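You operate a simulated robot arm through the tools that you are given. There is no shell and no other tool. Be economical: measure what you need, move in short steps, check, and stop when the job is done.

Carry out the task below with a simulated robot arm. There is one attempt and no reset: what you move stays moved.

## Task
Zero the thickness gauge, then load film sample R 231 into its tray.
Fine: zero it with the switch on DOWN and the empty tray in; end on UP, tray out.
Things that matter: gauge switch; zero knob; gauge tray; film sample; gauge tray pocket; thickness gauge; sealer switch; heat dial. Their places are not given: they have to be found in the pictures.

It is judged by the outcome, as a careful person would: the job done as asked, and still so three seconds after it is handed in. It fails if anything else is knocked over, pushed out of place, dropped, spilled or broken.

## Robot
A 6-joint arm with a two-finger parallel gripper, fixed in place. Base frame: the origin is at the foot of the arm, x ahead of it, y to its left, z up; the work surface is at about z = 0.76. Readings come in m, degrees, newtons and seconds.
With the tool pointing down near the work surface it reaches from about 0.26 to 0.68 m from the base axis. Its first joint turns from -66.0 to 66.0 degrees. Payload 2.9 kg.
The TCP is the grasp point between the finger pads, 0.03 m short of the fingertips. In the tool frame z runs along the fingers and y along their closing line. The gripper opens to 0.11 m. The fingers are 0.02 m wide and 0.01 m thick; the gripper's body (0.048 by 0.112 m) begins 0.055 m behind the TCP.
Orientation is told as [roll, pitch, yaw] about the base's x, y, z axes, in that order, counted from this pose: with the fingers straight down and closing along the base's y, the tool's x points along the base's -x, its y along +y and its z along -z.

## Interface
- The arm moves only by the tool send_rows. Its argument "rows" is a list of rows, each an object of numbers (a shift or turn left out is 0, a gripper value left out holds the last): "x", "y", "z": the shift along the base's x, y, z in m; "rx", "ry", "rz": the turn, a rotation vector about the base's x, y, z in degrees; "claw": the gripper command, from -1 (fully open) to 1 (shut), values between in proportion. In form: [{"x": .., "y": .., "z": .., "rx": .., "ry": .., "rz": .., "claw": ..}, ...]. A call has 1 to 20 rows; each row is the pose to reach, as a shift and turn from the pose commanded when the call began. Each row takes 0.2 s and may step no farther than 0.05 m and 8.6 degrees from the row before; otherwise, or with a gripper value out of range, the whole call is refused. A pose out of reach is approached as far as the arm can. The call stops where the force on the tool passes 40 N (or 10 N more than at its start, if that is more) or the arm is blocked; 0.2 s more then pass. The fingers move at their own pace (about 0.108 m/s each) and stop on an object; they squeeze with about 42 N. The grip force told is the motor's: it shows also when the fingers shut on nothing. Time passes only in rows, and 0.2 s behind the last, so rows that repeat a pose let the fingers close. The reply holds the time, the measured pose of the TCP, the force on the tool along the base axes, the opening and the grip force, in the units named above and with some noise.
- Cameras (640 x 400 px; columns grow to the right, rows downward): "scene" is fixed at [0.0831, 0.4347, 1.3974]; the picture's right is [-0.73, -0.69, 0.00], its down [-0.30, 0.32, -0.90] and it looks along [0.62, -0.65, -0.44] (base axes); focal length 309 px, centre (320, 200). "wrist" rides on the gripper at [-0.036, 0, -0.057] in the tool frame; the picture's right is [0.00, -1.00, 0.00], its down [0.97, 0.00, -0.24] and it looks along [0.24, 0.00, 0.97] (tool axes); focal length 218 px, centre (320, 200).
- snapshot(camera): a new picture of that camera. No time passes.
- measure_at(camera, pixels): for up to 12 pixels [column, row] of the newest picture of that camera ("zoom" is the newest enlarged one), the place [x, y, z] in the base frame of the surface seen there, good to about 0.003 m. No time passes.
- close_up(camera, box): a new picture of the part [left, top, right, bottom] of that camera's present view, enlarged. No time passes.
- job_done(): hands the job in; it is judged then, once.

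Keep the steps short. Do not move on a guess: measure, check each grasp and each placing, and mend mistakes. In all there are 80 turns and 38 pictures (those below and enlarged ones count). Leave the gripper open and the arm clear of the work at the hand-in unless told otherwise, and finish with a single line.

The tools are called after "Request:" by a JSON object that holds its "fn" and its "kwargs". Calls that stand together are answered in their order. send_rows: Moves the arm, as the interface text tells. Its arguments: {"type":"object","properties":{"rows":{"type":"array","items":{"type":"object","properties":{"x":{"type":"number"},"y":{"type":"number"},"z":{"type":"number"},"rx":{"type":"number"},"ry":{"type":"number"},"rz":{"type":"number"},"claw":{"type":"number"}}}}},"required":["rows"]} The other tools are called the same way: snapshot (camera) takes a picture; measure_at (camera, pixels) gives the place of the surface under pixels of a picture; close_up (camera, box) takes an enlarged picture of a part of a camera's view; job_done () hands the job in.

At the start:

```text
time: 0.0
eef_pos: [0.4646, -0.0078, 1.2027]
ee_rot: [-0.1, -0.1, 0.0]
ft_force: [-0.2, 0.1, -0.1]
opening: 0.1102
gripper_force: 0.1
```

scene: 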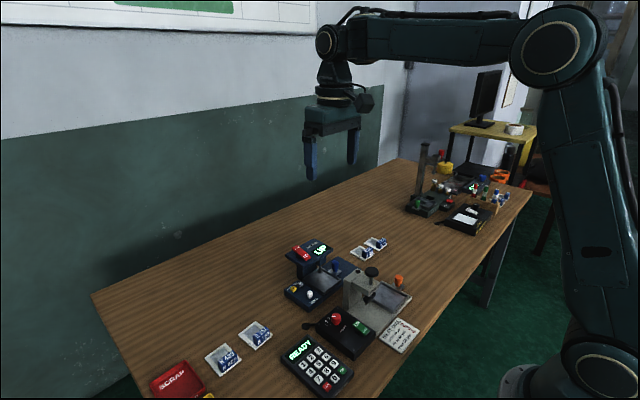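
wrist: 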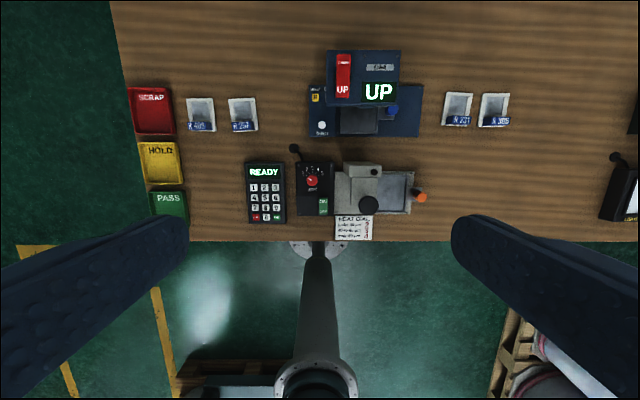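

I see the gauge (navy block with the UP display) near wrist pixel (363,95), with film trays to its left and right. I'll enlarge these areas to read the labels and controls.

Request:
{"fn": "close_up", "kwargs": {"camera": "wrist", "box": [280, 40, 440, 140]}}

Request:
{"fn": "close_up", "kwargs": {"camera": "scene", "box": [270, 220, 430, 320]}}

Request:
{"fn": "close_up", "kwargs": {"camera": "wrist", "box": [280, 140, 440, 240]}}

Request:
{"fn": "close_up", "kwargs": {"camera": "wrist", "box": [430, 80, 526, 140]}}

```text
4.00 times, centred on (360, 90) of wrist
```

zoom: 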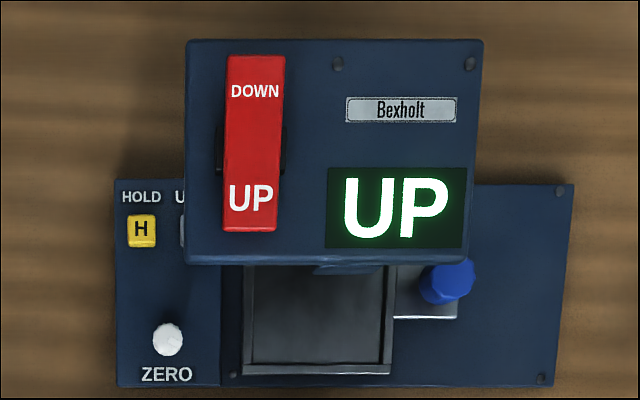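

```text
4.00 times, centred on (350, 270) of scene
```

zoom: 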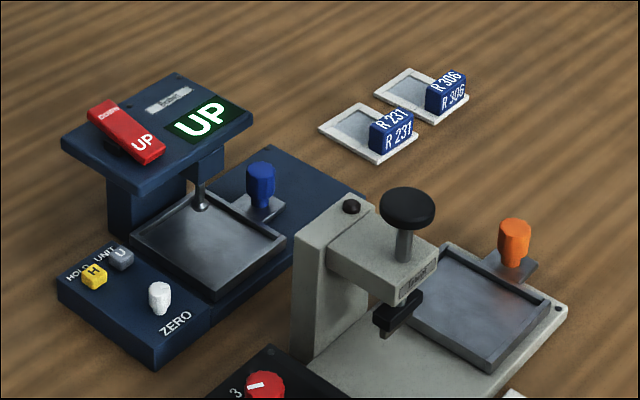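

```text
4.00 times, centred on (360, 190) of wrist
```

zoom: 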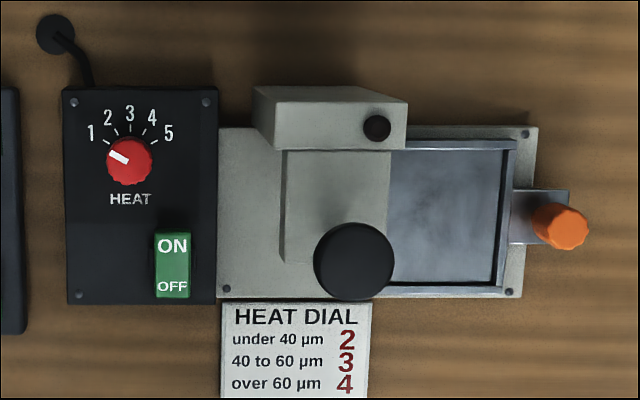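

```text
6.67 times, centred on (478, 110) of wrist
```

zoom: 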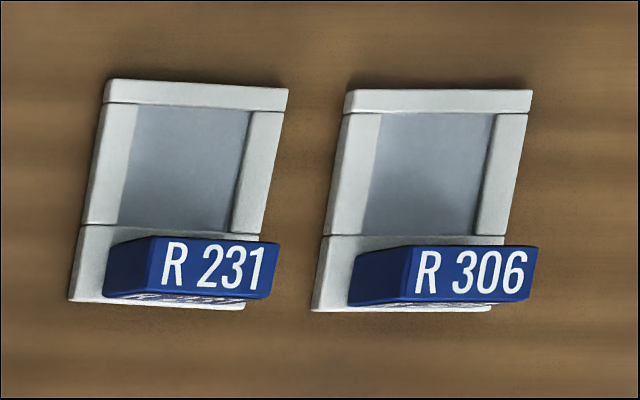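

The gauge has a red rocker (DOWN at the far end, UP at the near end), a white ZERO knob and a tray with a blue knob. R 231 is the tray left of R 306. Next I'll measure these points.

Request:
{"fn": "measure_at", "kwargs": {"camera": "wrist", "pixels": [[343, 62], [343, 90], [322, 125], [391, 112], [360, 115], [400, 115], [415, 130], [458, 105], [457, 121], [494, 105], [378, 75], [369, 205]]}}

Request:
{"fn": "close_up", "kwargs": {"camera": "scene", "box": [280, 235, 376, 315]}}

```text
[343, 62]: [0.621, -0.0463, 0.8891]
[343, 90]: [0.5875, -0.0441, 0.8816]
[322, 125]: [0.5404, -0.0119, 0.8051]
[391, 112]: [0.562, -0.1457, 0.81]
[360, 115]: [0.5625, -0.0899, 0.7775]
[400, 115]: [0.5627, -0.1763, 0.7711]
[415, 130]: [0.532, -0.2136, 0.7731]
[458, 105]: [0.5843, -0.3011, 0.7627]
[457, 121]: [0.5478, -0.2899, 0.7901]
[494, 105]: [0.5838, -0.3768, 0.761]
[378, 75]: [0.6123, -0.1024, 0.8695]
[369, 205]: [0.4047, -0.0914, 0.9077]
```

```text
5.00 times, centred on (328, 275) of scene
```

zoom: 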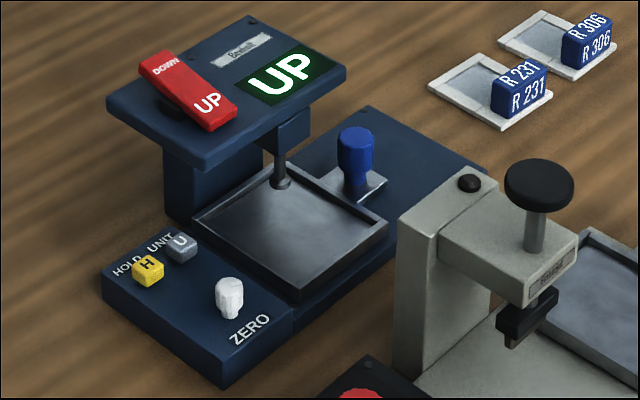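

The tray is in and the rocker is at UP. I'll measure fine points in this enlarged view: rocker ends, ZERO knob, tray corners, blue knob and sample.

Request:
{"fn": "measure_at", "kwargs": {"camera": "zoom", "pixels": [[150, 68], [175, 70], [225, 108], [229, 285], [357, 132], [200, 222], [300, 292], [380, 222], [284, 172], [520, 72], [435, 88], [505, 125]]}}

Request:
{"fn": "measure_at", "kwargs": {"camera": "wrist", "pixels": [[343, 56], [343, 59], [343, 95], [323, 124]]}}

```text
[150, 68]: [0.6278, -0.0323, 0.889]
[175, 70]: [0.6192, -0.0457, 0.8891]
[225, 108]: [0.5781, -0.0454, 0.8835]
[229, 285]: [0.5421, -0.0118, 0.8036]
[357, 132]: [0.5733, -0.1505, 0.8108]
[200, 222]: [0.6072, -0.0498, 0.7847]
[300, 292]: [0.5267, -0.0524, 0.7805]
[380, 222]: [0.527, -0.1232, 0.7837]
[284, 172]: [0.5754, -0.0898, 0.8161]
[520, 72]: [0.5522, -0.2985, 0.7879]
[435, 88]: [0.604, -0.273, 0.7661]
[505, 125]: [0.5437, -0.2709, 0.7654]
```

```text
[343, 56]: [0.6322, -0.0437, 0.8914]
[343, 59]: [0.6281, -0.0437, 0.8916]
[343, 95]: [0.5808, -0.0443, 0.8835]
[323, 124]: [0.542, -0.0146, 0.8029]
```

Plan: press the rocker's DOWN end at (0.626, -0.044). First I'll go above it with the gripper closed, TCP at z 0.96 (tips at 0.93).

Request:
{"fn": "send_rows", "kwargs": {"rows": [{"x": 0.027, "y": -0.006, "z": -0.03, "claw": 1}, {"x": 0.054, "y": -0.012, "z": -0.065, "claw": 1}, {"x": 0.081, "y": -0.018, "z": -0.1, "claw": 1}, {"x": 0.108, "y": -0.024, "z": -0.135, "claw": 1}, {"x": 0.135, "y": -0.03, "z": -0.17, "claw": 1}, {"x": 0.1614, "y": -0.0362, "z": -0.205, "claw": 1}, {"x": 0.1614, "y": -0.0362, "z": -0.2427, "claw": 1}, {"x": 0.1614, "y": -0.0362, "z": -0.2427, "claw": 1}]}}

Request:
{"fn": "close_up", "kwargs": {"camera": "scene", "box": [260, 205, 388, 285]}}

```text
time: 1.8
eef_pos: [0.6249, -0.0442, 0.9591]
ee_rot: [-0.1, 0.0, 0.0]
ft_force: [-0.5, -0.1, 0.1]
opening: 0.0
gripper_force: 37.8
```

```text
5.00 times, centred on (324, 245) of scene
```

zoom: 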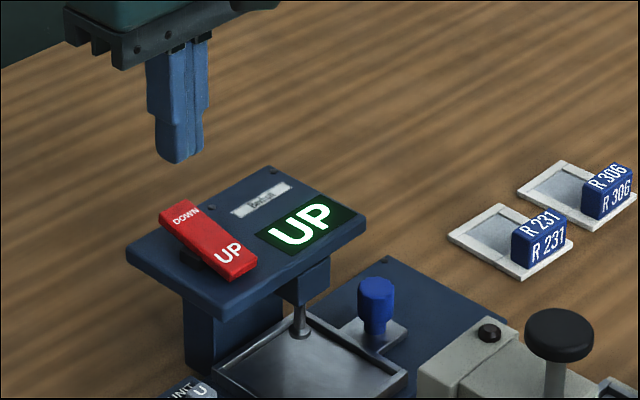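

The fingers are over the DOWN end. I'll press down in small steps to TCP z about 0.912, then come back up.

Request:
{"fn": "send_rows", "kwargs": {"rows": [{"z": -0.025}, {"z": -0.034}, {"z": -0.039}, {"z": -0.043}, {"z": -0.047}, {"z": -0.047}, {"z": -0.02}, {"z": 0.0}]}}

Request:
{"fn": "close_up", "kwargs": {"camera": "scene", "box": [260, 225, 388, 305]}}

```text
time: 3.6
eef_pos: [0.6284, -0.0443, 0.9601]
ee_rot: [-0.1, 0.2, 0.0]
ft_force: [-0.9, 0.2, -0.3]
opening: 0.0002
gripper_force: 37.3
```

```text
5.00 times, centred on (324, 265) of scene
```

zoom: 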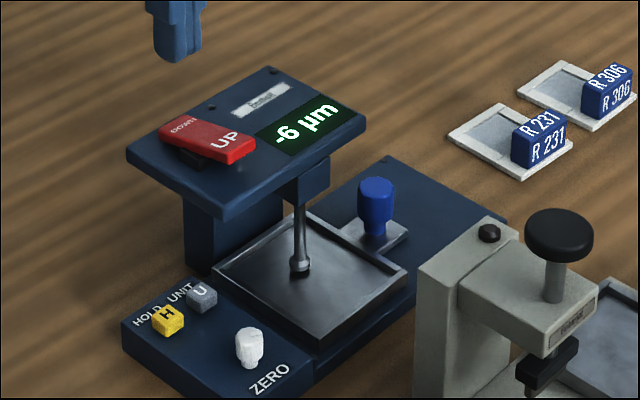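

The gauge reads -6 µm with DOWN set and the tray in. I'll go back and up to view the ZERO knob from the wrist and find the front edge of the head.

Request:
{"fn": "send_rows", "kwargs": {"rows": [{"x": -0.04, "y": 0.01, "z": 0.02, "claw": -1}, {"x": -0.08, "y": 0.02, "z": 0.03, "claw": -1}, {"x": -0.115, "y": 0.031, "z": 0.03, "claw": -1}, {"x": -0.115, "y": 0.031, "z": 0.03, "claw": -1}]}}

Request:
{"fn": "snapshot", "kwargs": {"camera": "wrist"}}

```text
time: 4.6
eef_pos: [0.5119, -0.0135, 0.9898]
ee_rot: [0.0, -0.1, 0.0]
ft_force: [0.0, 0.3, 0.3]
opening: 0.11
gripper_force: 0.1
```

```text
28 pictures are left
```

wrist: 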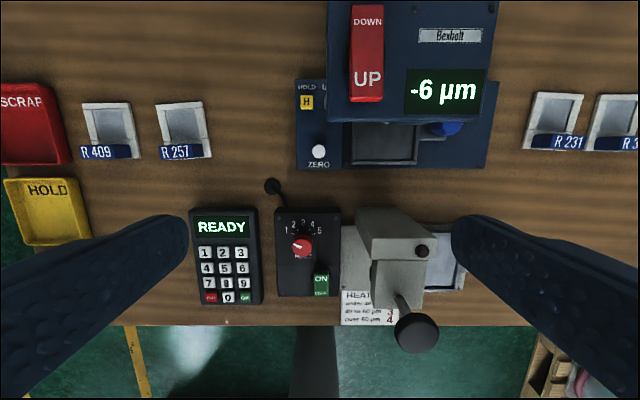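

Request:
{"fn": "close_up", "kwargs": {"camera": "wrist", "box": [288, 70, 384, 175]}}

Request:
{"fn": "measure_at", "kwargs": {"camera": "wrist", "pixels": [[335, 117], [331, 100], [319, 151], [314, 151], [324, 151], [319, 145], [319, 157], [308, 102], [411, 116], [273, 185], [376, 240], [490, 112]]}}

```text
3.81 times, centred on (336, 122) of wrist
```

zoom: 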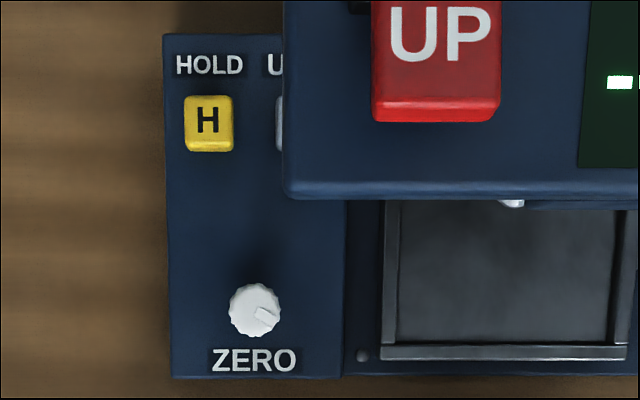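

```text
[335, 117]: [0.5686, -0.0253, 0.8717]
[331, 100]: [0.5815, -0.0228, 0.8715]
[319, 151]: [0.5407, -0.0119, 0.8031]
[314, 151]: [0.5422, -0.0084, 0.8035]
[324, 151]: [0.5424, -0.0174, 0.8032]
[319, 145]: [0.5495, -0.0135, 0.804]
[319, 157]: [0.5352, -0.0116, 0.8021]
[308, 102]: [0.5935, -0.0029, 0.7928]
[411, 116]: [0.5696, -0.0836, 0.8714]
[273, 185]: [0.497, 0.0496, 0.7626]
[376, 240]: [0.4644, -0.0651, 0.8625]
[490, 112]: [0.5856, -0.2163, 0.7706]
```

The ZERO knob is round with a pointer, about 14 mm across, centred near (0.542, -0.013) with its top at 0.803. The gauge head's front edge is at x 0.569. I'll lean the gripper 8° back from the head, yaw it -25°, open it to about 4 cm, and stop above the knob.

Request:
{"fn": "send_rows", "kwargs": {"rows": [{"x": 0.0067, "y": 0.0005, "z": -0.027, "rx": -0.44, "ry": -1.97, "rz": -6.24, "claw": 0.27}, {"x": 0.0134, "y": 0.001, "z": -0.054, "rx": -0.88, "ry": -3.94, "rz": -12.48, "claw": 0.27}, {"x": 0.02, "y": 0.0015, "z": -0.081, "rx": -1.31, "ry": -5.9, "rz": -18.72, "claw": 0.27}, {"x": 0.0269, "y": 0.0021, "z": -0.1098, "rx": -1.75, "ry": -7.87, "rz": -24.96, "claw": 0.27}, {"x": 0.0269, "y": 0.0021, "z": -0.1298, "rx": -1.75, "ry": -7.87, "rz": -24.96, "claw": 0.27}, {"x": 0.0269, "y": 0.0021, "z": -0.1298, "rx": -1.75, "ry": -7.87, "rz": -24.96, "claw": 0.27}]}}

Request:
{"fn": "close_up", "kwargs": {"camera": "scene", "box": [260, 225, 388, 305]}}

Request:
{"fn": "snapshot", "kwargs": {"camera": "wrist"}}

```text
time: 6.0
eef_pos: [0.5358, -0.0097, 0.8598]
ee_rot: [0.0, -8.1, -25.0]
ft_force: [0.1, -0.2, 0.2]
opening: 0.04
gripper_force: 0.1
```

```text
5.00 times, centred on (324, 265) of scene
```

zoom: 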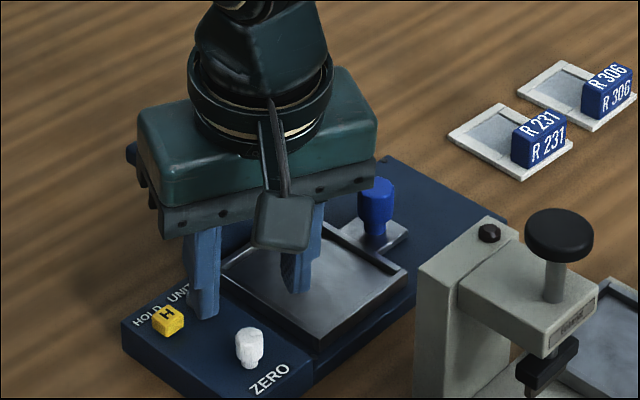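

```text
25 pictures are left
```

wrist: 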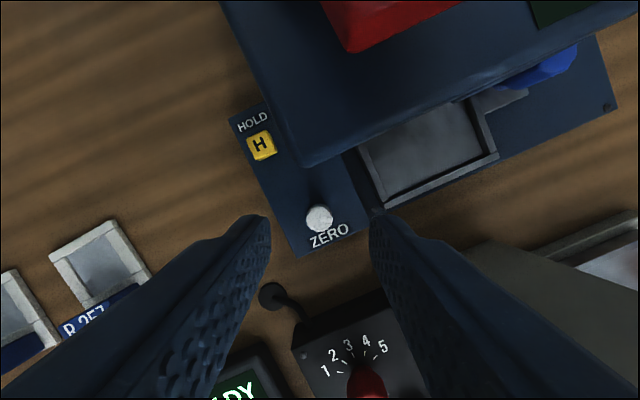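

The fingers straddle the knob, clear of the head. I'll measure the knob and the panel near it at this range.

Request:
{"fn": "measure_at", "kwargs": {"camera": "wrist", "pixels": [[319, 216], [308, 217], [332, 218], [320, 206], [319, 229], [300, 235], [350, 225], [331, 240], [285, 180]]}}

```text
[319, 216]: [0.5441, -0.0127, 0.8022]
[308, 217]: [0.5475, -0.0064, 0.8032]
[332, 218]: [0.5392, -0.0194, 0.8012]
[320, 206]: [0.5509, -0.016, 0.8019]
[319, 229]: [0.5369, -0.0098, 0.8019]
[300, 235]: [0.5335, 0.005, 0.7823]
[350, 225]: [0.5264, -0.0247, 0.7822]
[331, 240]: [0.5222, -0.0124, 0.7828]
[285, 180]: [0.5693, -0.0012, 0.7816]
```

The knob's centre is (0.5437, -0.0129), its top 0.802, and the panel is at 0.782. I'll lower to tips at about 0.788 and close on the knob.

Request:
{"fn": "send_rows", "kwargs": {"rows": [{"x": 0.005, "y": -0.0019, "z": -0.015}, {"x": 0.005, "y": -0.0019, "z": -0.03}, {"x": 0.005, "y": -0.0019, "z": -0.041}, {"x": 0.005, "y": -0.0019, "z": -0.041}, {"x": 0.005, "y": -0.0019, "z": -0.041, "claw": 1}, {"x": 0.005, "y": -0.0019, "z": -0.041, "claw": 1}, {"x": 0.005, "y": -0.0019, "z": -0.041, "claw": 1}]}}

Request:
{"fn": "close_up", "kwargs": {"camera": "scene", "box": [260, 225, 388, 305]}}

Request:
{"fn": "snapshot", "kwargs": {"camera": "wrist"}}

```text
time: 7.6
eef_pos: [0.543, -0.0128, 0.8192]
ee_rot: [0.0, -8.0, -24.9]
ft_force: [5.7, 7.3, -4.7]
opening: 0.0143
gripper_force: 44.9
```

```text
5.00 times, centred on (324, 265) of scene
```

zoom: 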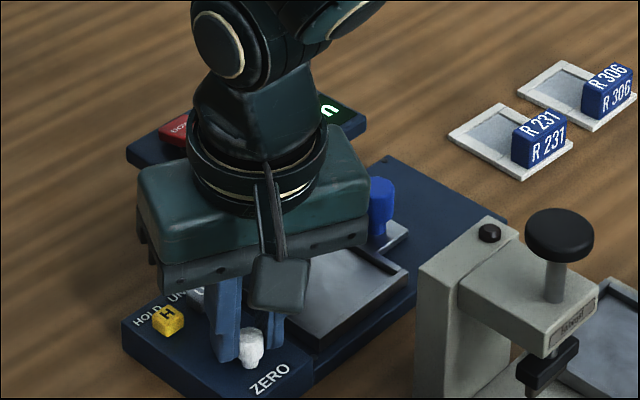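

```text
23 pictures are left
```

wrist: 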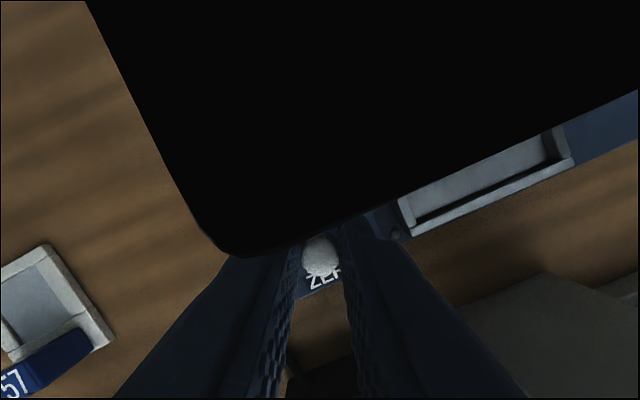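

The fingers hold the knob (opening 14 mm). The arm hides the display, so I'll turn clockwise by a trial 15°, open, rise and read the effect.

Request:
{"fn": "send_rows", "kwargs": {"rows": [{"x": 0.0001, "y": 0.0002, "rz": -5}, {"x": 0.0002, "y": 0.0005, "rz": -10}, {"x": 0.0004, "y": 0.0007, "rz": -15}, {"x": 0.0004, "y": 0.0007, "rz": -15}, {"x": 0.0004, "y": 0.0007, "rz": -15, "claw": 0.27}, {"x": 0.0004, "y": 0.0007, "rz": -15, "claw": 0.27}, {"x": 0.0004, "y": 0.0007, "z": 0.03, "rz": -15}, {"x": -0.03, "y": 0.0007, "z": 0.06, "rz": -15}, {"x": -0.07, "y": 0.0007, "z": 0.08, "rz": -15}, {"x": -0.11, "y": 0.0007, "z": 0.09, "rz": -15}]}}

Request:
{"fn": "snapshot", "kwargs": {"camera": "wrist"}}

```text
time: 9.8
eef_pos: [0.4328, -0.0105, 0.9094]
ee_rot: [0.0, -8.0, -40.0]
ft_force: [-0.1, -0.6, 1.0]
opening: 0.0401
gripper_force: 0.1
```

```text
22 pictures are left
```

wrist: 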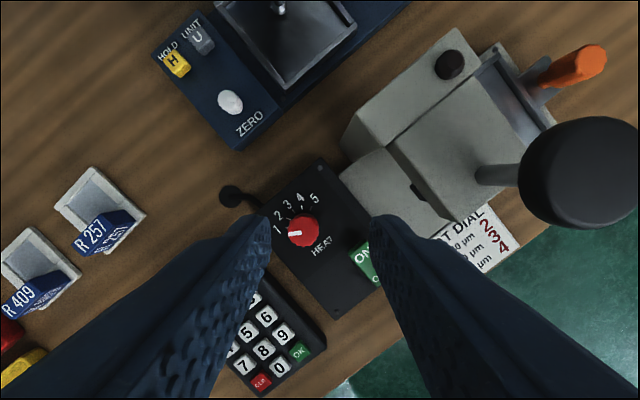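

Request:
{"fn": "close_up", "kwargs": {"camera": "scene", "box": [260, 225, 388, 305]}}

```text
5.00 times, centred on (324, 265) of scene
```

zoom: 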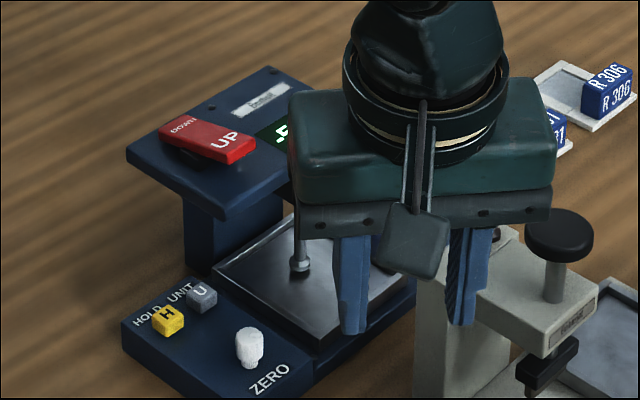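

It may read -5 now; the arm partly hides it. I'll move up for a clear view of the display and the pointer.

Request:
{"fn": "send_rows", "kwargs": {"rows": [{"x": 0.02, "z": 0.045}, {"x": 0.04, "y": 0.01, "z": 0.085}, {"x": 0.05, "y": 0.02, "z": 0.11}, {"x": 0.05, "y": 0.02, "z": 0.13}]}}

Request:
{"fn": "close_up", "kwargs": {"camera": "wrist", "box": [160, 0, 480, 200]}}

```text
time: 10.8
eef_pos: [0.4848, 0.0103, 1.0403]
ee_rot: [-0.1, -8.0, -40.1]
ft_force: [-1.1, 0.6, -0.4]
opening: 0.0399
gripper_force: 0.1
```

```text
2.00 times, centred on (320, 100) of wrist
```

zoom: 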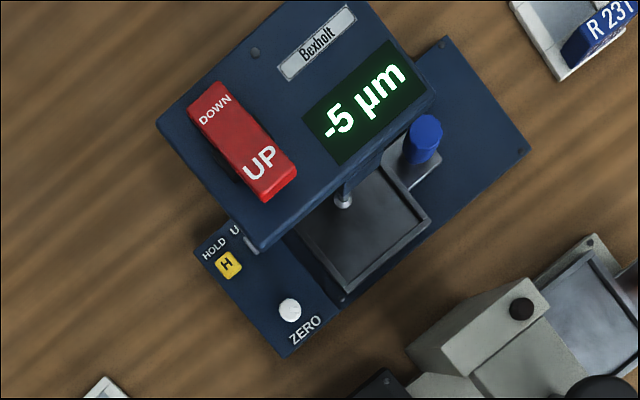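

It reads -5 µm: clockwise 15° gives about +1. Next I'll turn about 45° more. I'll regrasp at yaw 0 (more room for turning), lowering to the same height, then close.

Request:
{"fn": "send_rows", "kwargs": {"rows": [{"x": 0.0115, "y": -0.0044, "z": -0.02, "rz": 8}, {"x": 0.023, "y": -0.0088, "z": -0.04, "rz": 16}, {"x": 0.0346, "y": -0.0131, "z": -0.06, "rz": 24}, {"x": 0.0462, "y": -0.0174, "z": -0.08, "rz": 32}, {"x": 0.0577, "y": -0.0218, "z": -0.1, "rz": 40}, {"x": 0.0577, "y": -0.0218, "z": -0.14, "rz": 40}, {"x": 0.0577, "y": -0.0218, "z": -0.18, "rz": 40}, {"x": 0.0577, "y": -0.0218, "z": -0.2, "rz": 40}, {"x": 0.0577, "y": -0.0218, "z": -0.212, "rz": 40}, {"x": 0.0577, "y": -0.0218, "z": -0.2202, "rz": 40}, {"x": 0.0577, "y": -0.0218, "z": -0.2202, "rz": 40}, {"x": 0.0577, "y": -0.0218, "z": -0.2202, "rz": 40, "claw": 1}, {"x": 0.0577, "y": -0.0218, "z": -0.2202, "rz": 40, "claw": 1}, {"x": 0.0577, "y": -0.0218, "z": -0.2202, "rz": 40, "claw": 1}]}}

```text
time: 13.8
eef_pos: [0.5411, -0.0128, 0.8208]
ee_rot: [0.4, -8.0, 0.3]
ft_force: [2.0, 22.5, -3.2]
opening: 0.0147
gripper_force: 45.0
```

The knob is held, with 22 N sideways on +y, so I'm slightly off centre toward -y. I'll shift 1.5 mm to +y and read the force.

Request:
{"fn": "send_rows", "kwargs": {"rows": [{"y": 0.001}, {"y": 0.0015}, {"y": 0.0015}]}}

```text
time: 14.6
eef_pos: [0.5409, -0.0123, 0.8195]
ee_rot: [0.1, -8.0, 0.0]
ft_force: [0.9, 15.1, -2.7]
opening: 0.0144
gripper_force: 44.9
```

Request:
{"fn": "send_rows", "kwargs": {"rows": [{"y": 0.001}, {"y": 0.0022}, {"y": 0.0022}]}}

```text
time: 15.4
eef_pos: [0.5411, -0.0109, 0.8201]
ee_rot: [-0.1, -8.0, -0.1]
ft_force: [-1.3, 1.7, 5.7]
opening: 0.0144
gripper_force: 44.9
```

The sideways load is nearly gone. I'll now turn 45° clockwise about the knob axis, open, and back off upward for a reading.

Request:
{"fn": "send_rows", "kwargs": {"rows": [{"x": 0.0, "y": 0.0003, "rz": -5}, {"x": 0.0, "y": 0.0006, "rz": -10}, {"x": 0.0001, "y": 0.0008, "rz": -15}, {"x": 0.0002, "y": 0.0011, "rz": -20}, {"x": 0.0003, "y": 0.0014, "rz": -25}, {"x": 0.0004, "y": 0.0016, "rz": -30}, {"x": 0.0006, "y": 0.0018, "rz": -35}, {"x": 0.0008, "y": 0.0021, "rz": -40}, {"x": 0.0009, "y": 0.0023, "rz": -45}, {"x": 0.0009, "y": 0.0023, "rz": -45}, {"x": 0.0009, "y": 0.0023, "rz": -45, "claw": 0.27}, {"x": 0.0009, "y": 0.0023, "rz": -45, "claw": 0.27}, {"x": 0.0009, "y": 0.0023, "z": 0.03, "rz": -45}, {"x": -0.01, "y": 0.0023, "z": 0.07, "rz": -45}, {"x": -0.02, "y": 0.01, "z": 0.11, "rz": -45}, {"x": -0.04, "y": 0.02, "z": 0.15, "rz": -45}, {"x": -0.06, "y": 0.02, "z": 0.19, "rz": -45}, {"x": -0.06, "y": 0.02, "z": 0.22, "rz": -45}]}}

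Request:
{"fn": "close_up", "kwargs": {"camera": "wrist", "box": [160, 0, 480, 200]}}

```text
time: 19.2
eef_pos: [0.4806, 0.0108, 1.0369]
ee_rot: [0.0, -8.0, -45.0]
ft_force: [-0.1, -0.3, -0.3]
opening: 0.0399
gripper_force: 0.0
```

```text
2.00 times, centred on (320, 100) of wrist
```

zoom: 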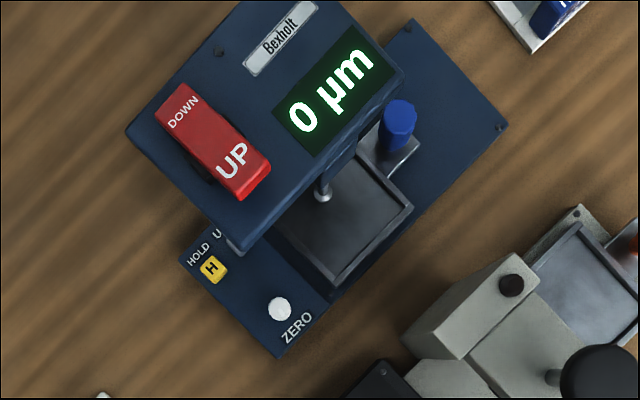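

It reads 0 µm. Next I'll straighten the tool, close the fingers and go above the rocker's raised UP end at (0.586, -0.044).

Request:
{"fn": "send_rows", "kwargs": {"rows": [{"x": 0.0173, "y": -0.009, "rx": 0.523, "ry": 1.263, "rz": 7.487, "claw": 1}, {"x": 0.0347, "y": -0.018, "rx": 1.047, "ry": 2.527, "rz": 14.973}, {"x": 0.052, "y": -0.0273, "rx": 1.57, "ry": 3.79, "rz": 22.46}, {"x": 0.0693, "y": -0.0364, "rx": 2.093, "ry": 5.053, "rz": 29.947}, {"x": 0.0867, "y": -0.0455, "z": -0.02, "rx": 2.617, "ry": 6.317, "rz": 37.433}, {"x": 0.104, "y": -0.055, "z": -0.04, "rx": 3.14, "ry": 7.58, "rz": 44.92}, {"x": 0.104, "y": -0.055, "z": -0.075, "rx": 3.14, "ry": 7.58, "rz": 44.92}, {"x": 0.104, "y": -0.055, "z": -0.075, "rx": 3.14, "ry": 7.58, "rz": 44.92}]}}

Request:
{"fn": "close_up", "kwargs": {"camera": "scene", "box": [260, 205, 388, 285]}}

```text
time: 21.0
eef_pos: [0.5863, -0.0448, 0.9635]
ee_rot: [0.1, 0.1, 0.1]
ft_force: [-0.7, -0.3, 0.9]
opening: 0.0002
gripper_force: 38.0
```

```text
5.00 times, centred on (324, 245) of scene
```

zoom: 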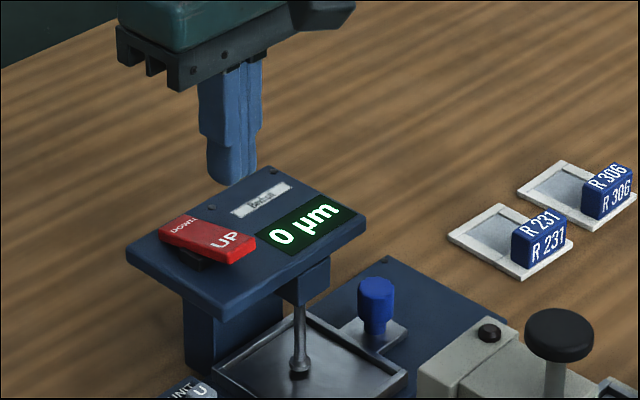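

The display shows 0 µm from the scene too. I'll press the UP end down to TCP z about 0.912, as I did for DOWN.

Request:
{"fn": "send_rows", "kwargs": {"rows": [{"z": -0.025}, {"z": -0.036}, {"z": -0.041}, {"z": -0.046}, {"z": -0.05}, {"z": -0.05}, {"z": -0.02}, {"z": 0.0}]}}

Request:
{"fn": "close_up", "kwargs": {"camera": "scene", "box": [270, 225, 430, 325]}}

```text
time: 22.8
eef_pos: [0.5853, -0.0455, 0.9635]
ee_rot: [0.0, 0.1, 0.0]
ft_force: [0.4, 1.0, 0.8]
opening: 0.0
gripper_force: 37.9
```

```text
4.00 times, centred on (350, 275) of scene
```

zoom: 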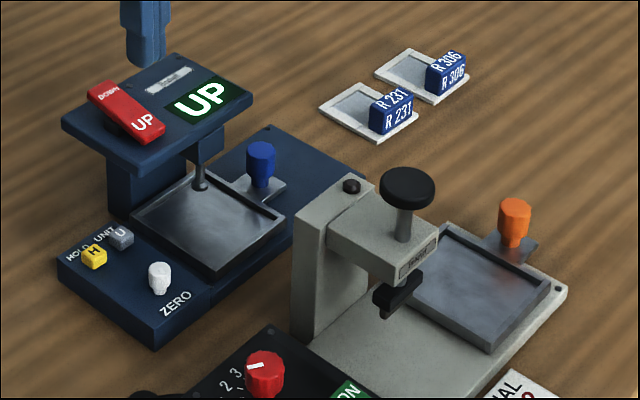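

The switch is at UP and the anvil is raised. Next is the tray's blue knob: I'll move above it to view it and the head's right edge.

Request:
{"fn": "send_rows", "kwargs": {"rows": [{"x": -0.02, "y": -0.03, "z": 0.02}, {"x": -0.035, "y": -0.07, "z": 0.03}, {"x": -0.045, "y": -0.11, "z": 0.03}, {"x": -0.045, "y": -0.125, "z": 0.03, "claw": -0.2}, {"x": -0.045, "y": -0.125, "z": 0.03, "claw": -0.2}]}}

Request:
{"fn": "snapshot", "kwargs": {"camera": "wrist"}}

```text
time: 24.0
eef_pos: [0.5409, -0.1697, 0.9939]
ee_rot: [0.0, 0.1, -0.1]
ft_force: [-0.4, 0.2, -0.5]
opening: 0.066
gripper_force: 0.1
```

```text
16 pictures are left
```

wrist: 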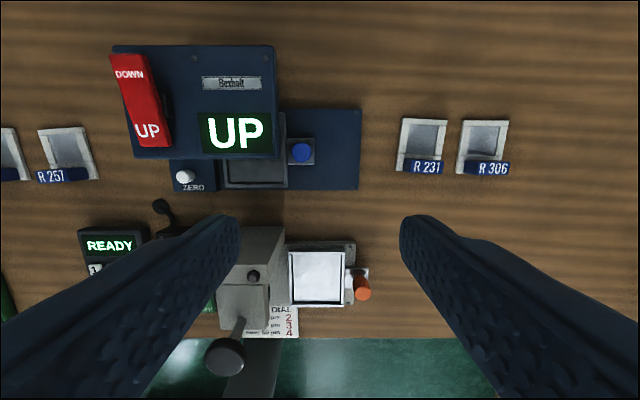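

Request:
{"fn": "measure_at", "kwargs": {"camera": "wrist", "pixels": [[301, 152], [293, 152], [310, 152], [301, 144], [301, 161], [274, 100], [271, 152], [285, 125], [312, 160], [340, 150], [284, 186], [340, 112]]}}

Request:
{"fn": "close_up", "kwargs": {"camera": "wrist", "box": [210, 90, 370, 200]}}

```text
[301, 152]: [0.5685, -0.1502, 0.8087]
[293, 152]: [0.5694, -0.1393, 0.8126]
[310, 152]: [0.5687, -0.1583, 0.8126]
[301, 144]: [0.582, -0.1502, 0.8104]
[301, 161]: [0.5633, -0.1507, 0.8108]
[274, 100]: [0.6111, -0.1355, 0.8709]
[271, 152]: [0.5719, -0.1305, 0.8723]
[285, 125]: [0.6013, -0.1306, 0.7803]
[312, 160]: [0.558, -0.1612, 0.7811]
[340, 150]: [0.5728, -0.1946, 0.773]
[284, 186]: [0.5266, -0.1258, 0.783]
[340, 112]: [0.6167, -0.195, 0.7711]
```

```text
3.64 times, centred on (290, 145) of wrist
```

zoom: 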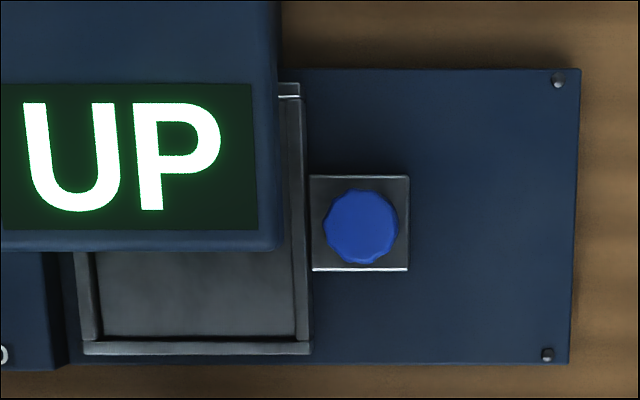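

The blue knob is at (0.5725, -0.149), about 19 mm across, top 0.811. The head's edge at y -0.136 blocks a finger on that side, so I'll turn the gripper 90° to close along x and wait above the knob, 2 to 3 mm toward -y.

Request:
{"fn": "send_rows", "kwargs": {"rows": [{"rz": 8.2, "claw": 0.27}, {"rz": 16.4}, {"rz": 24.6}, {"rz": 32.8}, {"rz": 41}, {"rz": 49.2}, {"x": 0.01, "y": 0.005, "rz": 57.4}, {"x": 0.02, "y": 0.01, "z": -0.01, "rz": 65.6}, {"x": 0.0316, "y": 0.0172, "z": -0.02, "rz": 73.8}, {"x": 0.0316, "y": 0.0172, "z": -0.04, "rz": 82}, {"x": 0.0316, "y": 0.0172, "z": -0.0639, "rz": 90}, {"x": 0.0316, "y": 0.0172, "z": -0.0939, "rz": 90}, {"x": 0.0316, "y": 0.0172, "z": -0.0939, "rz": 90}]}}

Request:
{"fn": "close_up", "kwargs": {"camera": "scene", "box": [270, 205, 430, 305]}}

```text
time: 26.8
eef_pos: [0.5711, -0.1545, 0.8993]
ee_rot: [0.0, 0.0, 90.1]
ft_force: [0.4, -0.5, 0.0]
opening: 0.0402
gripper_force: 0.0
```

```text
4.00 times, centred on (350, 255) of scene
```

zoom: 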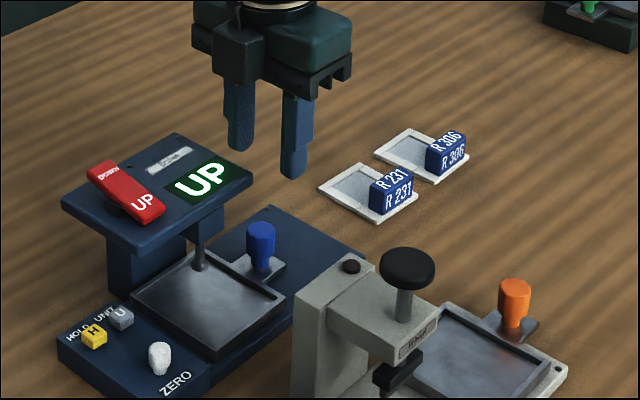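

A box on the gripper's +y side might come near the gauge head. I'll enlarge to check its height.

Request:
{"fn": "close_up", "kwargs": {"camera": "scene", "box": [290, 170, 386, 250]}}

Request:
{"fn": "measure_at", "kwargs": {"camera": "zoom", "pixels": [[200, 235], [205, 270], [180, 225], [225, 265], [155, 225], [300, 250], [300, 300], [165, 385], [280, 340]]}}

```text
5.00 times, centred on (338, 210) of scene
```

zoom: 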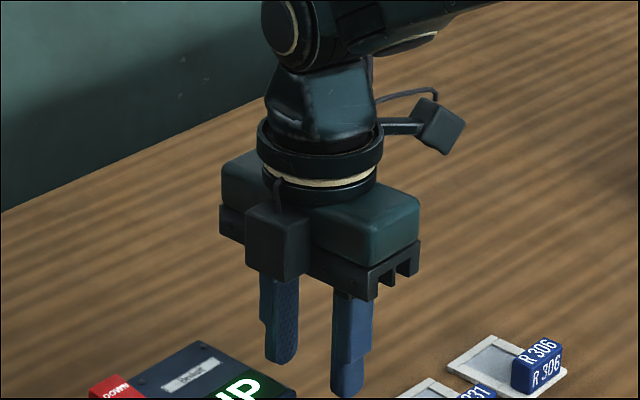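

```text
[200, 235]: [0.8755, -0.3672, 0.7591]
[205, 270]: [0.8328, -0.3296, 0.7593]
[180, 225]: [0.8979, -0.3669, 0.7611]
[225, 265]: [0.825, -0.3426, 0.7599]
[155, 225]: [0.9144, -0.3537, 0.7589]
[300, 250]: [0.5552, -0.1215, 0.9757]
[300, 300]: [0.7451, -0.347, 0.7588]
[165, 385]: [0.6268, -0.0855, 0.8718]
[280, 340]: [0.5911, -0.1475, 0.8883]
```

The box's bottom sits about 7 cm above the TCP, so it clears the head. I'll lower to tips at about 0.797 and close on the knob.

Request:
{"fn": "send_rows", "kwargs": {"rows": [{"z": -0.035}, {"z": -0.055}, {"z": -0.065}, {"z": -0.073}, {"z": -0.073, "claw": 1}, {"z": -0.073, "claw": 1}, {"z": -0.073, "claw": 1}]}}

```text
time: 28.4
eef_pos: [0.571, -0.1537, 0.8269]
ee_rot: [0.2, -0.1, 90.0]
ft_force: [-11.3, -0.3, 3.2]
opening: 0.0208
gripper_force: 44.8
```

The knob is gripped (21 mm). I'll pull the tray toward -y in small steps, easing 1.5 mm toward -x.

Request:
{"fn": "send_rows", "kwargs": {"rows": [{"x": -0.0015}, {"x": -0.0015, "y": -0.01}, {"x": -0.0015, "y": -0.02}, {"x": -0.0015, "y": -0.03}, {"x": -0.0015, "y": -0.04}, {"x": -0.0015, "y": -0.05}, {"x": -0.0015, "y": -0.06}, {"x": -0.0015, "y": -0.06}]}}

Request:
{"fn": "close_up", "kwargs": {"camera": "scene", "box": [270, 215, 430, 315]}}

```text
time: 30.2
eef_pos: [0.5692, -0.2129, 0.826]
ee_rot: [0.0, 0.1, 90.0]
ft_force: [5.4, 0.5, -14.8]
opening: 0.0206
gripper_force: 45.6
```

```text
4.00 times, centred on (350, 265) of scene
```

zoom: 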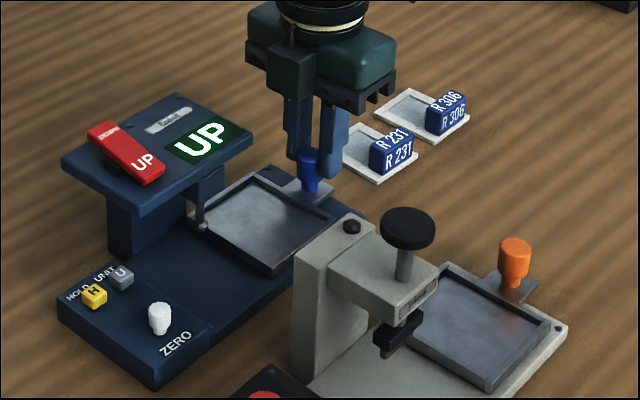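

It slides easily, by 60 mm so far. I'll continue carefully until it meets its stop.

Request:
{"fn": "send_rows", "kwargs": {"rows": [{"y": -0.006}, {"y": -0.012}, {"y": -0.018}, {"y": -0.024}, {"y": -0.03}, {"y": -0.03}]}}

Request:
{"fn": "close_up", "kwargs": {"camera": "scene", "box": [270, 215, 430, 315]}}

```text
time: 31.6
eef_pos: [0.5698, -0.2453, 0.8278]
ee_rot: [-0.3, 0.1, 89.9]
ft_force: [-0.1, -0.5, 0.1]
opening: 0.0
gripper_force: 37.6
```

```text
4.00 times, centred on (350, 265) of scene
```

zoom: 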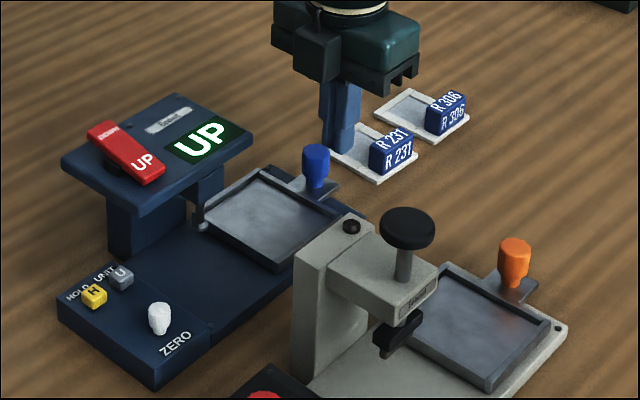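

The knob slipped free at the end of travel, so the tray is against its stop. I'll rise and look from above at the tray and sample R 231.

Request:
{"fn": "send_rows", "kwargs": {"rows": [{"z": 0.045}, {"z": 0.09}, {"z": 0.13}, {"x": 0.0, "y": -0.02, "z": 0.15, "claw": -0.3}, {"y": -0.02, "z": 0.15}]}}

Request:
{"fn": "snapshot", "kwargs": {"camera": "wrist"}}

```text
time: 32.8
eef_pos: [0.5692, -0.2642, 0.9764]
ee_rot: [0.0, -0.1, 90.0]
ft_force: [0.3, 0.9, -0.2]
opening: 0.0715
gripper_force: 0.1
```

```text
10 pictures are left
```

wrist: 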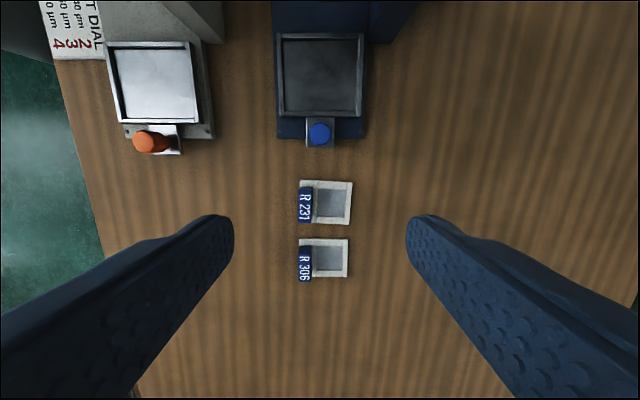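

Request:
{"fn": "close_up", "kwargs": {"camera": "wrist", "box": [256, 20, 384, 290]}}

Request:
{"fn": "measure_at", "kwargs": {"camera": "wrist", "pixels": [[278, 37], [361, 37], [279, 115], [361, 115], [320, 75], [302, 183], [352, 184], [350, 223], [302, 221], [302, 204], [310, 192], [310, 220]]}}

```text
1.48 times, centred on (320, 155) of wrist
```

zoom: 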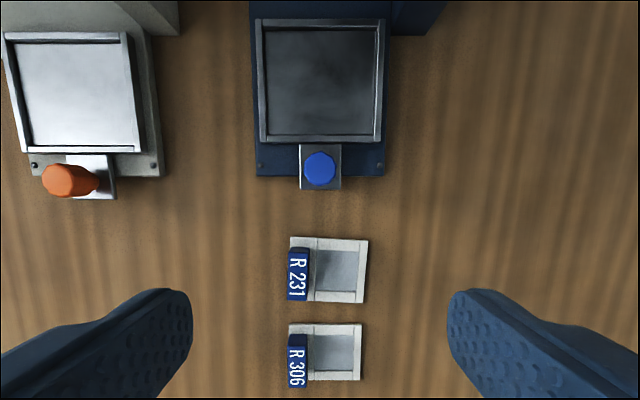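

```text
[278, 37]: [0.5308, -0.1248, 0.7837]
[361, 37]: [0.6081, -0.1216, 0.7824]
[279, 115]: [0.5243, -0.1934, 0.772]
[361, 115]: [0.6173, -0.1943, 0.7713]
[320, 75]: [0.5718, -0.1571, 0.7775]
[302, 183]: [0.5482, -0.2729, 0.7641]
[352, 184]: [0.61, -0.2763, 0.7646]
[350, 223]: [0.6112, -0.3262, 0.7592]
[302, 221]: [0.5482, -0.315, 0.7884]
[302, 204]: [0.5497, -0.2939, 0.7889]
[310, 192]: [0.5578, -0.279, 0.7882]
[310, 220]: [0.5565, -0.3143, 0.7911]
```

Request:
{"fn": "measure_at", "kwargs": {"camera": "zoom", "pixels": [[291, 275], [307, 275], [298, 251], [298, 298], [312, 245], [366, 242], [362, 301], [292, 240], [270, 33], [376, 33], [272, 130], [372, 130]]}}

Request:
{"fn": "close_up", "kwargs": {"camera": "wrist", "box": [288, 170, 368, 230]}}

```text
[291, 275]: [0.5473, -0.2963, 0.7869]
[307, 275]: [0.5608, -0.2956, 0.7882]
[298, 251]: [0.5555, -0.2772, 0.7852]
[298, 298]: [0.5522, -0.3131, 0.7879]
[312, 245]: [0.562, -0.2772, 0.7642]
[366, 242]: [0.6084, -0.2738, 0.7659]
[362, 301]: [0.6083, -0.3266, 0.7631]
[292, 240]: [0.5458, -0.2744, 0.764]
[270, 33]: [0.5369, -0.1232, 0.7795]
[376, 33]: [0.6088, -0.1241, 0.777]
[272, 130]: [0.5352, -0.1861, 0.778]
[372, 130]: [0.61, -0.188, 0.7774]
```

```text
6.67 times, centred on (328, 200) of wrist
```

zoom: 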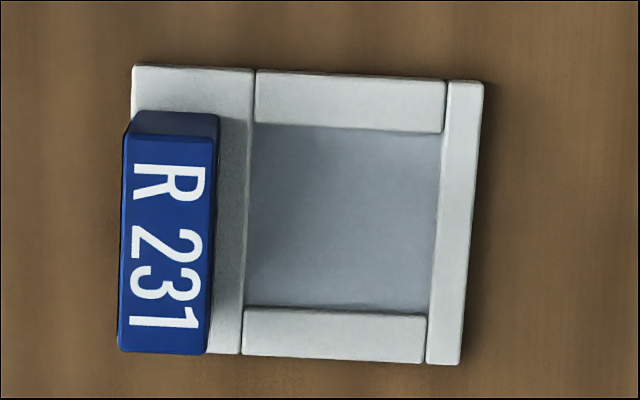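

The sample frame is about 62 x 51 mm, centred near (0.577, -0.298) with yaw -3°. Its label block is 14 mm thick at x 0.554, y -0.277 to -0.315, top 0.788. I'll pinch the block along x, a little to the -y side so the body clears the gauge head at placing. Tips go to about 0.771.

Request:
{"fn": "send_rows", "kwargs": {"rows": [{"x": -0.0077, "y": -0.02, "z": -0.03, "rz": -3, "claw": 0.27}, {"x": -0.0154, "y": -0.038, "z": -0.06, "rz": -3}, {"x": -0.0154, "y": -0.038, "z": -0.1, "rz": -3}, {"x": -0.0154, "y": -0.038, "z": -0.14, "rz": -3}, {"x": -0.0154, "y": -0.038, "z": -0.16, "rz": -3}, {"x": -0.0154, "y": -0.038, "z": -0.17, "rz": -3}, {"x": -0.0154, "y": -0.038, "z": -0.175, "rz": -3}, {"x": -0.0154, "y": -0.038, "z": -0.175, "rz": -3}]}}

Request:
{"fn": "close_up", "kwargs": {"camera": "scene", "box": [310, 195, 422, 265]}}

```text
time: 34.6
eef_pos: [0.5537, -0.3009, 0.8012]
ee_rot: [0.0, 0.0, 86.9]
ft_force: [0.2, -0.6, -1.1]
opening: 0.0402
gripper_force: 0.0
```

```text
5.71 times, centred on (366, 230) of scene
```

zoom: 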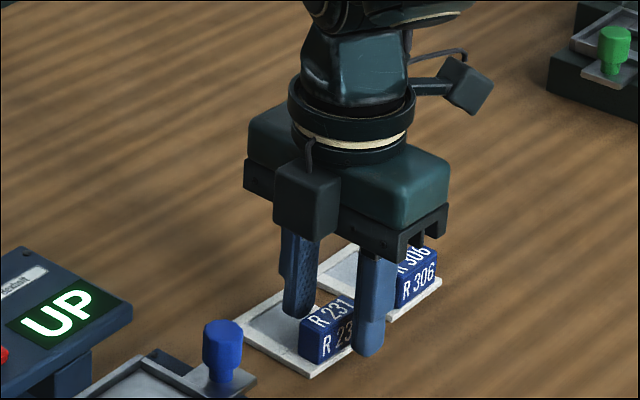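

The fingers straddle R 231's block. I'll close, then lift 5 cm.

Request:
{"fn": "send_rows", "kwargs": {"rows": [{"claw": 1}, {"claw": 1}, {"claw": 1}, {"z": 0.015}, {"z": 0.03}, {"z": 0.055}, {"z": 0.055}]}}

Request:
{"fn": "snapshot", "kwargs": {"camera": "wrist"}}

```text
time: 36.2
eef_pos: [0.5548, -0.3031, 0.8588]
ee_rot: [0.0, 0.0, 87.0]
ft_force: [-0.5, -0.4, -0.3]
opening: 0.0004
gripper_force: 37.3
```

```text
6 pictures are left
```

wrist: 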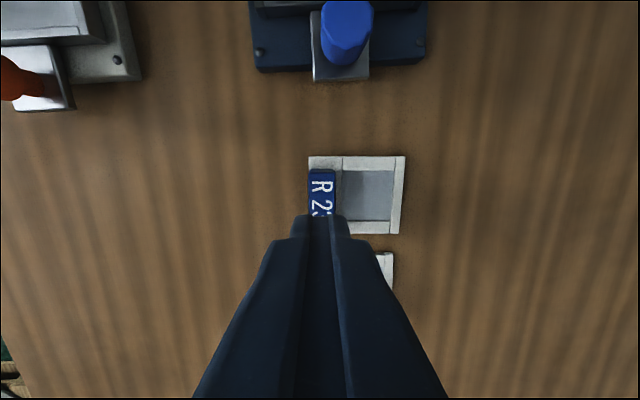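

The fingers closed on nothing after the lift, and R 231 is still on the table. I'll measure it again to see where the block is now.

Request:
{"fn": "measure_at", "kwargs": {"camera": "wrist", "pixels": [[312, 185], [330, 185], [321, 172], [321, 208], [309, 158], [404, 157], [399, 232], [340, 180], [321, 190], [333, 200]]}}

Request:
{"fn": "close_up", "kwargs": {"camera": "scene", "box": [342, 225, 398, 265]}}

```text
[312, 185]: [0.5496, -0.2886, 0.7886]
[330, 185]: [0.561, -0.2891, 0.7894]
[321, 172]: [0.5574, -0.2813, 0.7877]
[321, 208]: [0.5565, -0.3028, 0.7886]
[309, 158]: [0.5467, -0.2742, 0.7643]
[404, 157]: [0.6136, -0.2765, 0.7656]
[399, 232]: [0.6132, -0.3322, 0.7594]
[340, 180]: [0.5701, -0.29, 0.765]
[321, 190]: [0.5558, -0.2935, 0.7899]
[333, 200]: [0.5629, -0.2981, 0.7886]
```

```text
10.00 times, centred on (370, 245) of scene
```

zoom: 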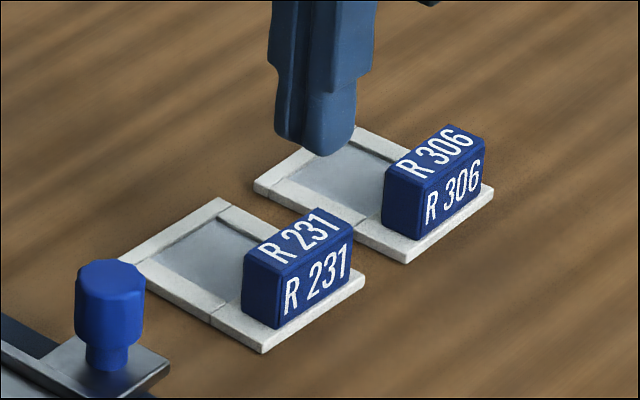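

R 231 is still in place and upright; the block just slipped out. I'll open, go back 4 mm deeper (tips at about 0.768, frame top is 0.765), close, and check the grip before lifting.

Request:
{"fn": "send_rows", "kwargs": {"rows": [{"x": 0.001, "claw": 0.27}, {"x": 0.001, "claw": 0.27}, {"x": 0.001, "y": 0.001, "z": -0.03}, {"x": 0.001, "y": 0.001, "z": -0.05}, {"x": 0.001, "y": 0.001, "z": -0.055}, {"x": 0.001, "y": 0.001, "z": -0.059}, {"x": 0.001, "y": 0.001, "z": -0.059}, {"x": 0.001, "y": 0.001, "z": -0.059, "claw": 1}, {"x": 0.001, "y": 0.001, "z": -0.059, "claw": 1}, {"x": 0.001, "y": 0.001, "z": -0.059, "claw": 1}, {"x": 0.001, "y": 0.001, "z": -0.059, "claw": 1}]}}

```text
time: 38.6
eef_pos: [0.5553, -0.3003, 0.7988]
ee_rot: [0.1, -0.1, 87.0]
ft_force: [0.6, 0.0, -0.6]
opening: 0.0146
gripper_force: 41.8
```

The block is held (14.6 mm, no side load). I'll lift slowly, 4 mm per row, and check the opening.

Request:
{"fn": "send_rows", "kwargs": {"rows": [{"z": 0.003}, {"z": 0.006}, {"z": 0.009}, {"z": 0.012}, {"z": 0.015}]}}

```text
time: 39.8
eef_pos: [0.556, -0.2997, 0.8132]
ee_rot: [0.0, 0.0, 86.9]
ft_force: [-0.1, -0.4, -0.3]
opening: 0.0146
gripper_force: 41.9
```

Request:
{"fn": "send_rows", "kwargs": {"rows": [{"z": 0.006}, {"z": 0.012}, {"z": 0.02}, {"z": 0.028}, {"z": 0.036}, {"z": 0.044}, {"z": 0.052}, {"z": 0.06}, {"z": 0.06}]}}

Request:
{"fn": "snapshot", "kwargs": {"camera": "wrist"}}

```text
time: 41.8
eef_pos: [0.5556, -0.301, 0.8726]
ee_rot: [0.0, 0.1, 87.1]
ft_force: [-0.6, -0.4, 0.2]
opening: 0.0143
gripper_force: 41.7
```

```text
4 pictures are left
```

wrist: 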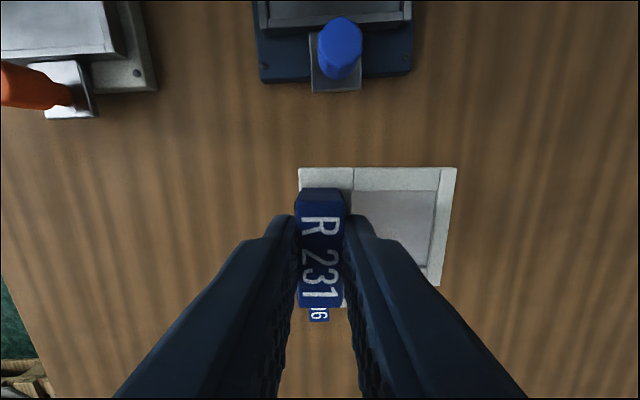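

R 231 is held and level, clear of the table. I'll measure the frame's edges in the grip and the tray's front rim and knob.

Request:
{"fn": "measure_at", "kwargs": {"camera": "wrist", "pixels": [[300, 170], [454, 170], [440, 283], [430, 188], [320, 215], [342, 40], [262, 20], [410, 18], [264, 78], [409, 74], [340, 10], [448, 230]]}}

```text
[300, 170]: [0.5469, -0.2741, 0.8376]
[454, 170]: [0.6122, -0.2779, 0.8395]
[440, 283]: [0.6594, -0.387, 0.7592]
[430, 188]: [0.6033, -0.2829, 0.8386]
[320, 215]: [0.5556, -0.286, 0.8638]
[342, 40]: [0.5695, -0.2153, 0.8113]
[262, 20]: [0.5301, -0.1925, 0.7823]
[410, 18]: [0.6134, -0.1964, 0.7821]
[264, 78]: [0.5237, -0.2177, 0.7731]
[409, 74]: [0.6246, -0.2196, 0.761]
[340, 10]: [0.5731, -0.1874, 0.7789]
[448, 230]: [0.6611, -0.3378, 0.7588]
```

In the grip, the frame's centre is about 25 mm to +x of the TCP. The pocket is centred near (0.571, -0.156), floor 0.7775. I'll square the sample (+3° yaw), lean 3° away from the head, carry it over the blue knob, and hover just above the pocket.

Request:
{"fn": "send_rows", "kwargs": {"rows": [{"x": -0.001, "y": 0.01, "rx": 0.5, "rz": 1}, {"x": -0.003, "y": 0.03, "rx": 1, "rz": 2}, {"x": -0.005, "y": 0.05, "rx": 2, "rz": 3}, {"x": -0.007, "y": 0.07, "rx": 3, "rz": 3}, {"x": -0.009, "y": 0.09, "rx": 3, "rz": 3}, {"x": -0.009, "y": 0.11, "rx": 3, "rz": 3}, {"x": -0.009, "y": 0.123, "rx": 3, "rz": 3}, {"x": -0.009, "y": 0.1255, "rx": 3, "rz": 3}, {"x": -0.009, "y": 0.1255, "z": -0.015, "rx": 3, "rz": 3}, {"x": -0.009, "y": 0.1255, "z": -0.03, "rx": 3, "rz": 3}, {"x": -0.009, "y": 0.1255, "z": -0.036, "rx": 3, "rz": 3}, {"x": -0.009, "y": 0.1325, "z": -0.036, "rx": 3, "rz": 3}, {"x": -0.009, "y": 0.1385, "z": -0.038, "rx": 3, "rz": 3}, {"x": -0.009, "y": 0.1385, "z": -0.038, "rx": 3, "rz": 3}]}}

Request:
{"fn": "close_up", "kwargs": {"camera": "scene", "box": [300, 215, 396, 290]}}

```text
time: 44.8
eef_pos: [0.5469, -0.1622, 0.8357]
ee_rot: [0.1, -3.0, 90.0]
ft_force: [0.0, 0.4, -0.5]
opening: 0.0147
gripper_force: 41.6
```

```text
5.33 times, centred on (348, 252) of scene
```

zoom: 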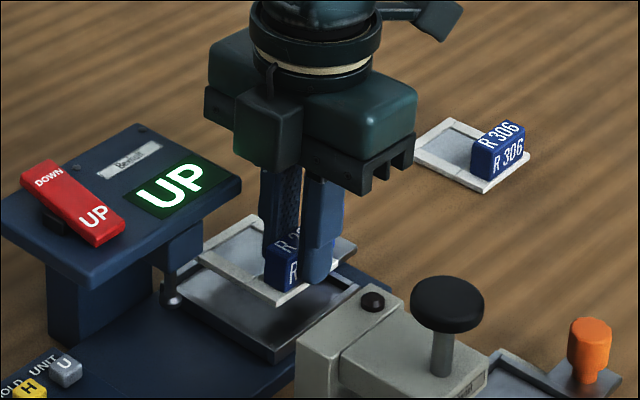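

The sample hovers over the tray. I'll measure sample and tray corners in this view to compare them before lowering.

Request:
{"fn": "measure_at", "kwargs": {"camera": "zoom", "pixels": [[279, 301], [204, 256], [350, 255], [276, 346], [185, 290], [352, 288], [275, 352], [180, 285], [240, 300], [270, 335]]}}

```text
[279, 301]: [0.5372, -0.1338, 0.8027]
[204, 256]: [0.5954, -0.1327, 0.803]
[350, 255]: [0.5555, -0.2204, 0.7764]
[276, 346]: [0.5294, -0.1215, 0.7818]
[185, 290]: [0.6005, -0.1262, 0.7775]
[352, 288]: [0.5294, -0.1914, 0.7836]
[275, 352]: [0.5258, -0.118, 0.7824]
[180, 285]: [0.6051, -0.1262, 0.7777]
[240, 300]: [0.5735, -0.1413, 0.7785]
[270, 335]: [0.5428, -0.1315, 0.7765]
```

In x the sample is centred; in y it has about 3 mm to the -y wall and 11 mm to the +y wall. I'll shift 2 mm toward +y, lower until just touching the floor (TCP about 0.817), and check the force.

Request:
{"fn": "send_rows", "kwargs": {"rows": [{"y": 0.002}, {"y": 0.002, "z": -0.005}, {"y": 0.002, "z": -0.01}, {"y": 0.002, "z": -0.014}, {"y": 0.002, "z": -0.0165}, {"y": 0.002, "z": -0.0165}]}}

```text
time: 46.2
eef_pos: [0.5463, -0.1602, 0.8191]
ee_rot: [0.1, -2.9, 89.9]
ft_force: [-0.4, 1.2, 0.3]
opening: 0.0146
gripper_force: 42.3
```

No contact yet at 0.819. I'll lower in 1 mm steps.

Request:
{"fn": "send_rows", "kwargs": {"rows": [{"z": -0.001}, {"z": -0.002}, {"z": -0.003}, {"z": -0.003}]}}

```text
time: 47.2
eef_pos: [0.5469, -0.1612, 0.8191]
ee_rot: [-0.3, -2.9, 90.0]
ft_force: [-8.0, -0.4, 28.7]
opening: 0.0148
gripper_force: 42.2
```

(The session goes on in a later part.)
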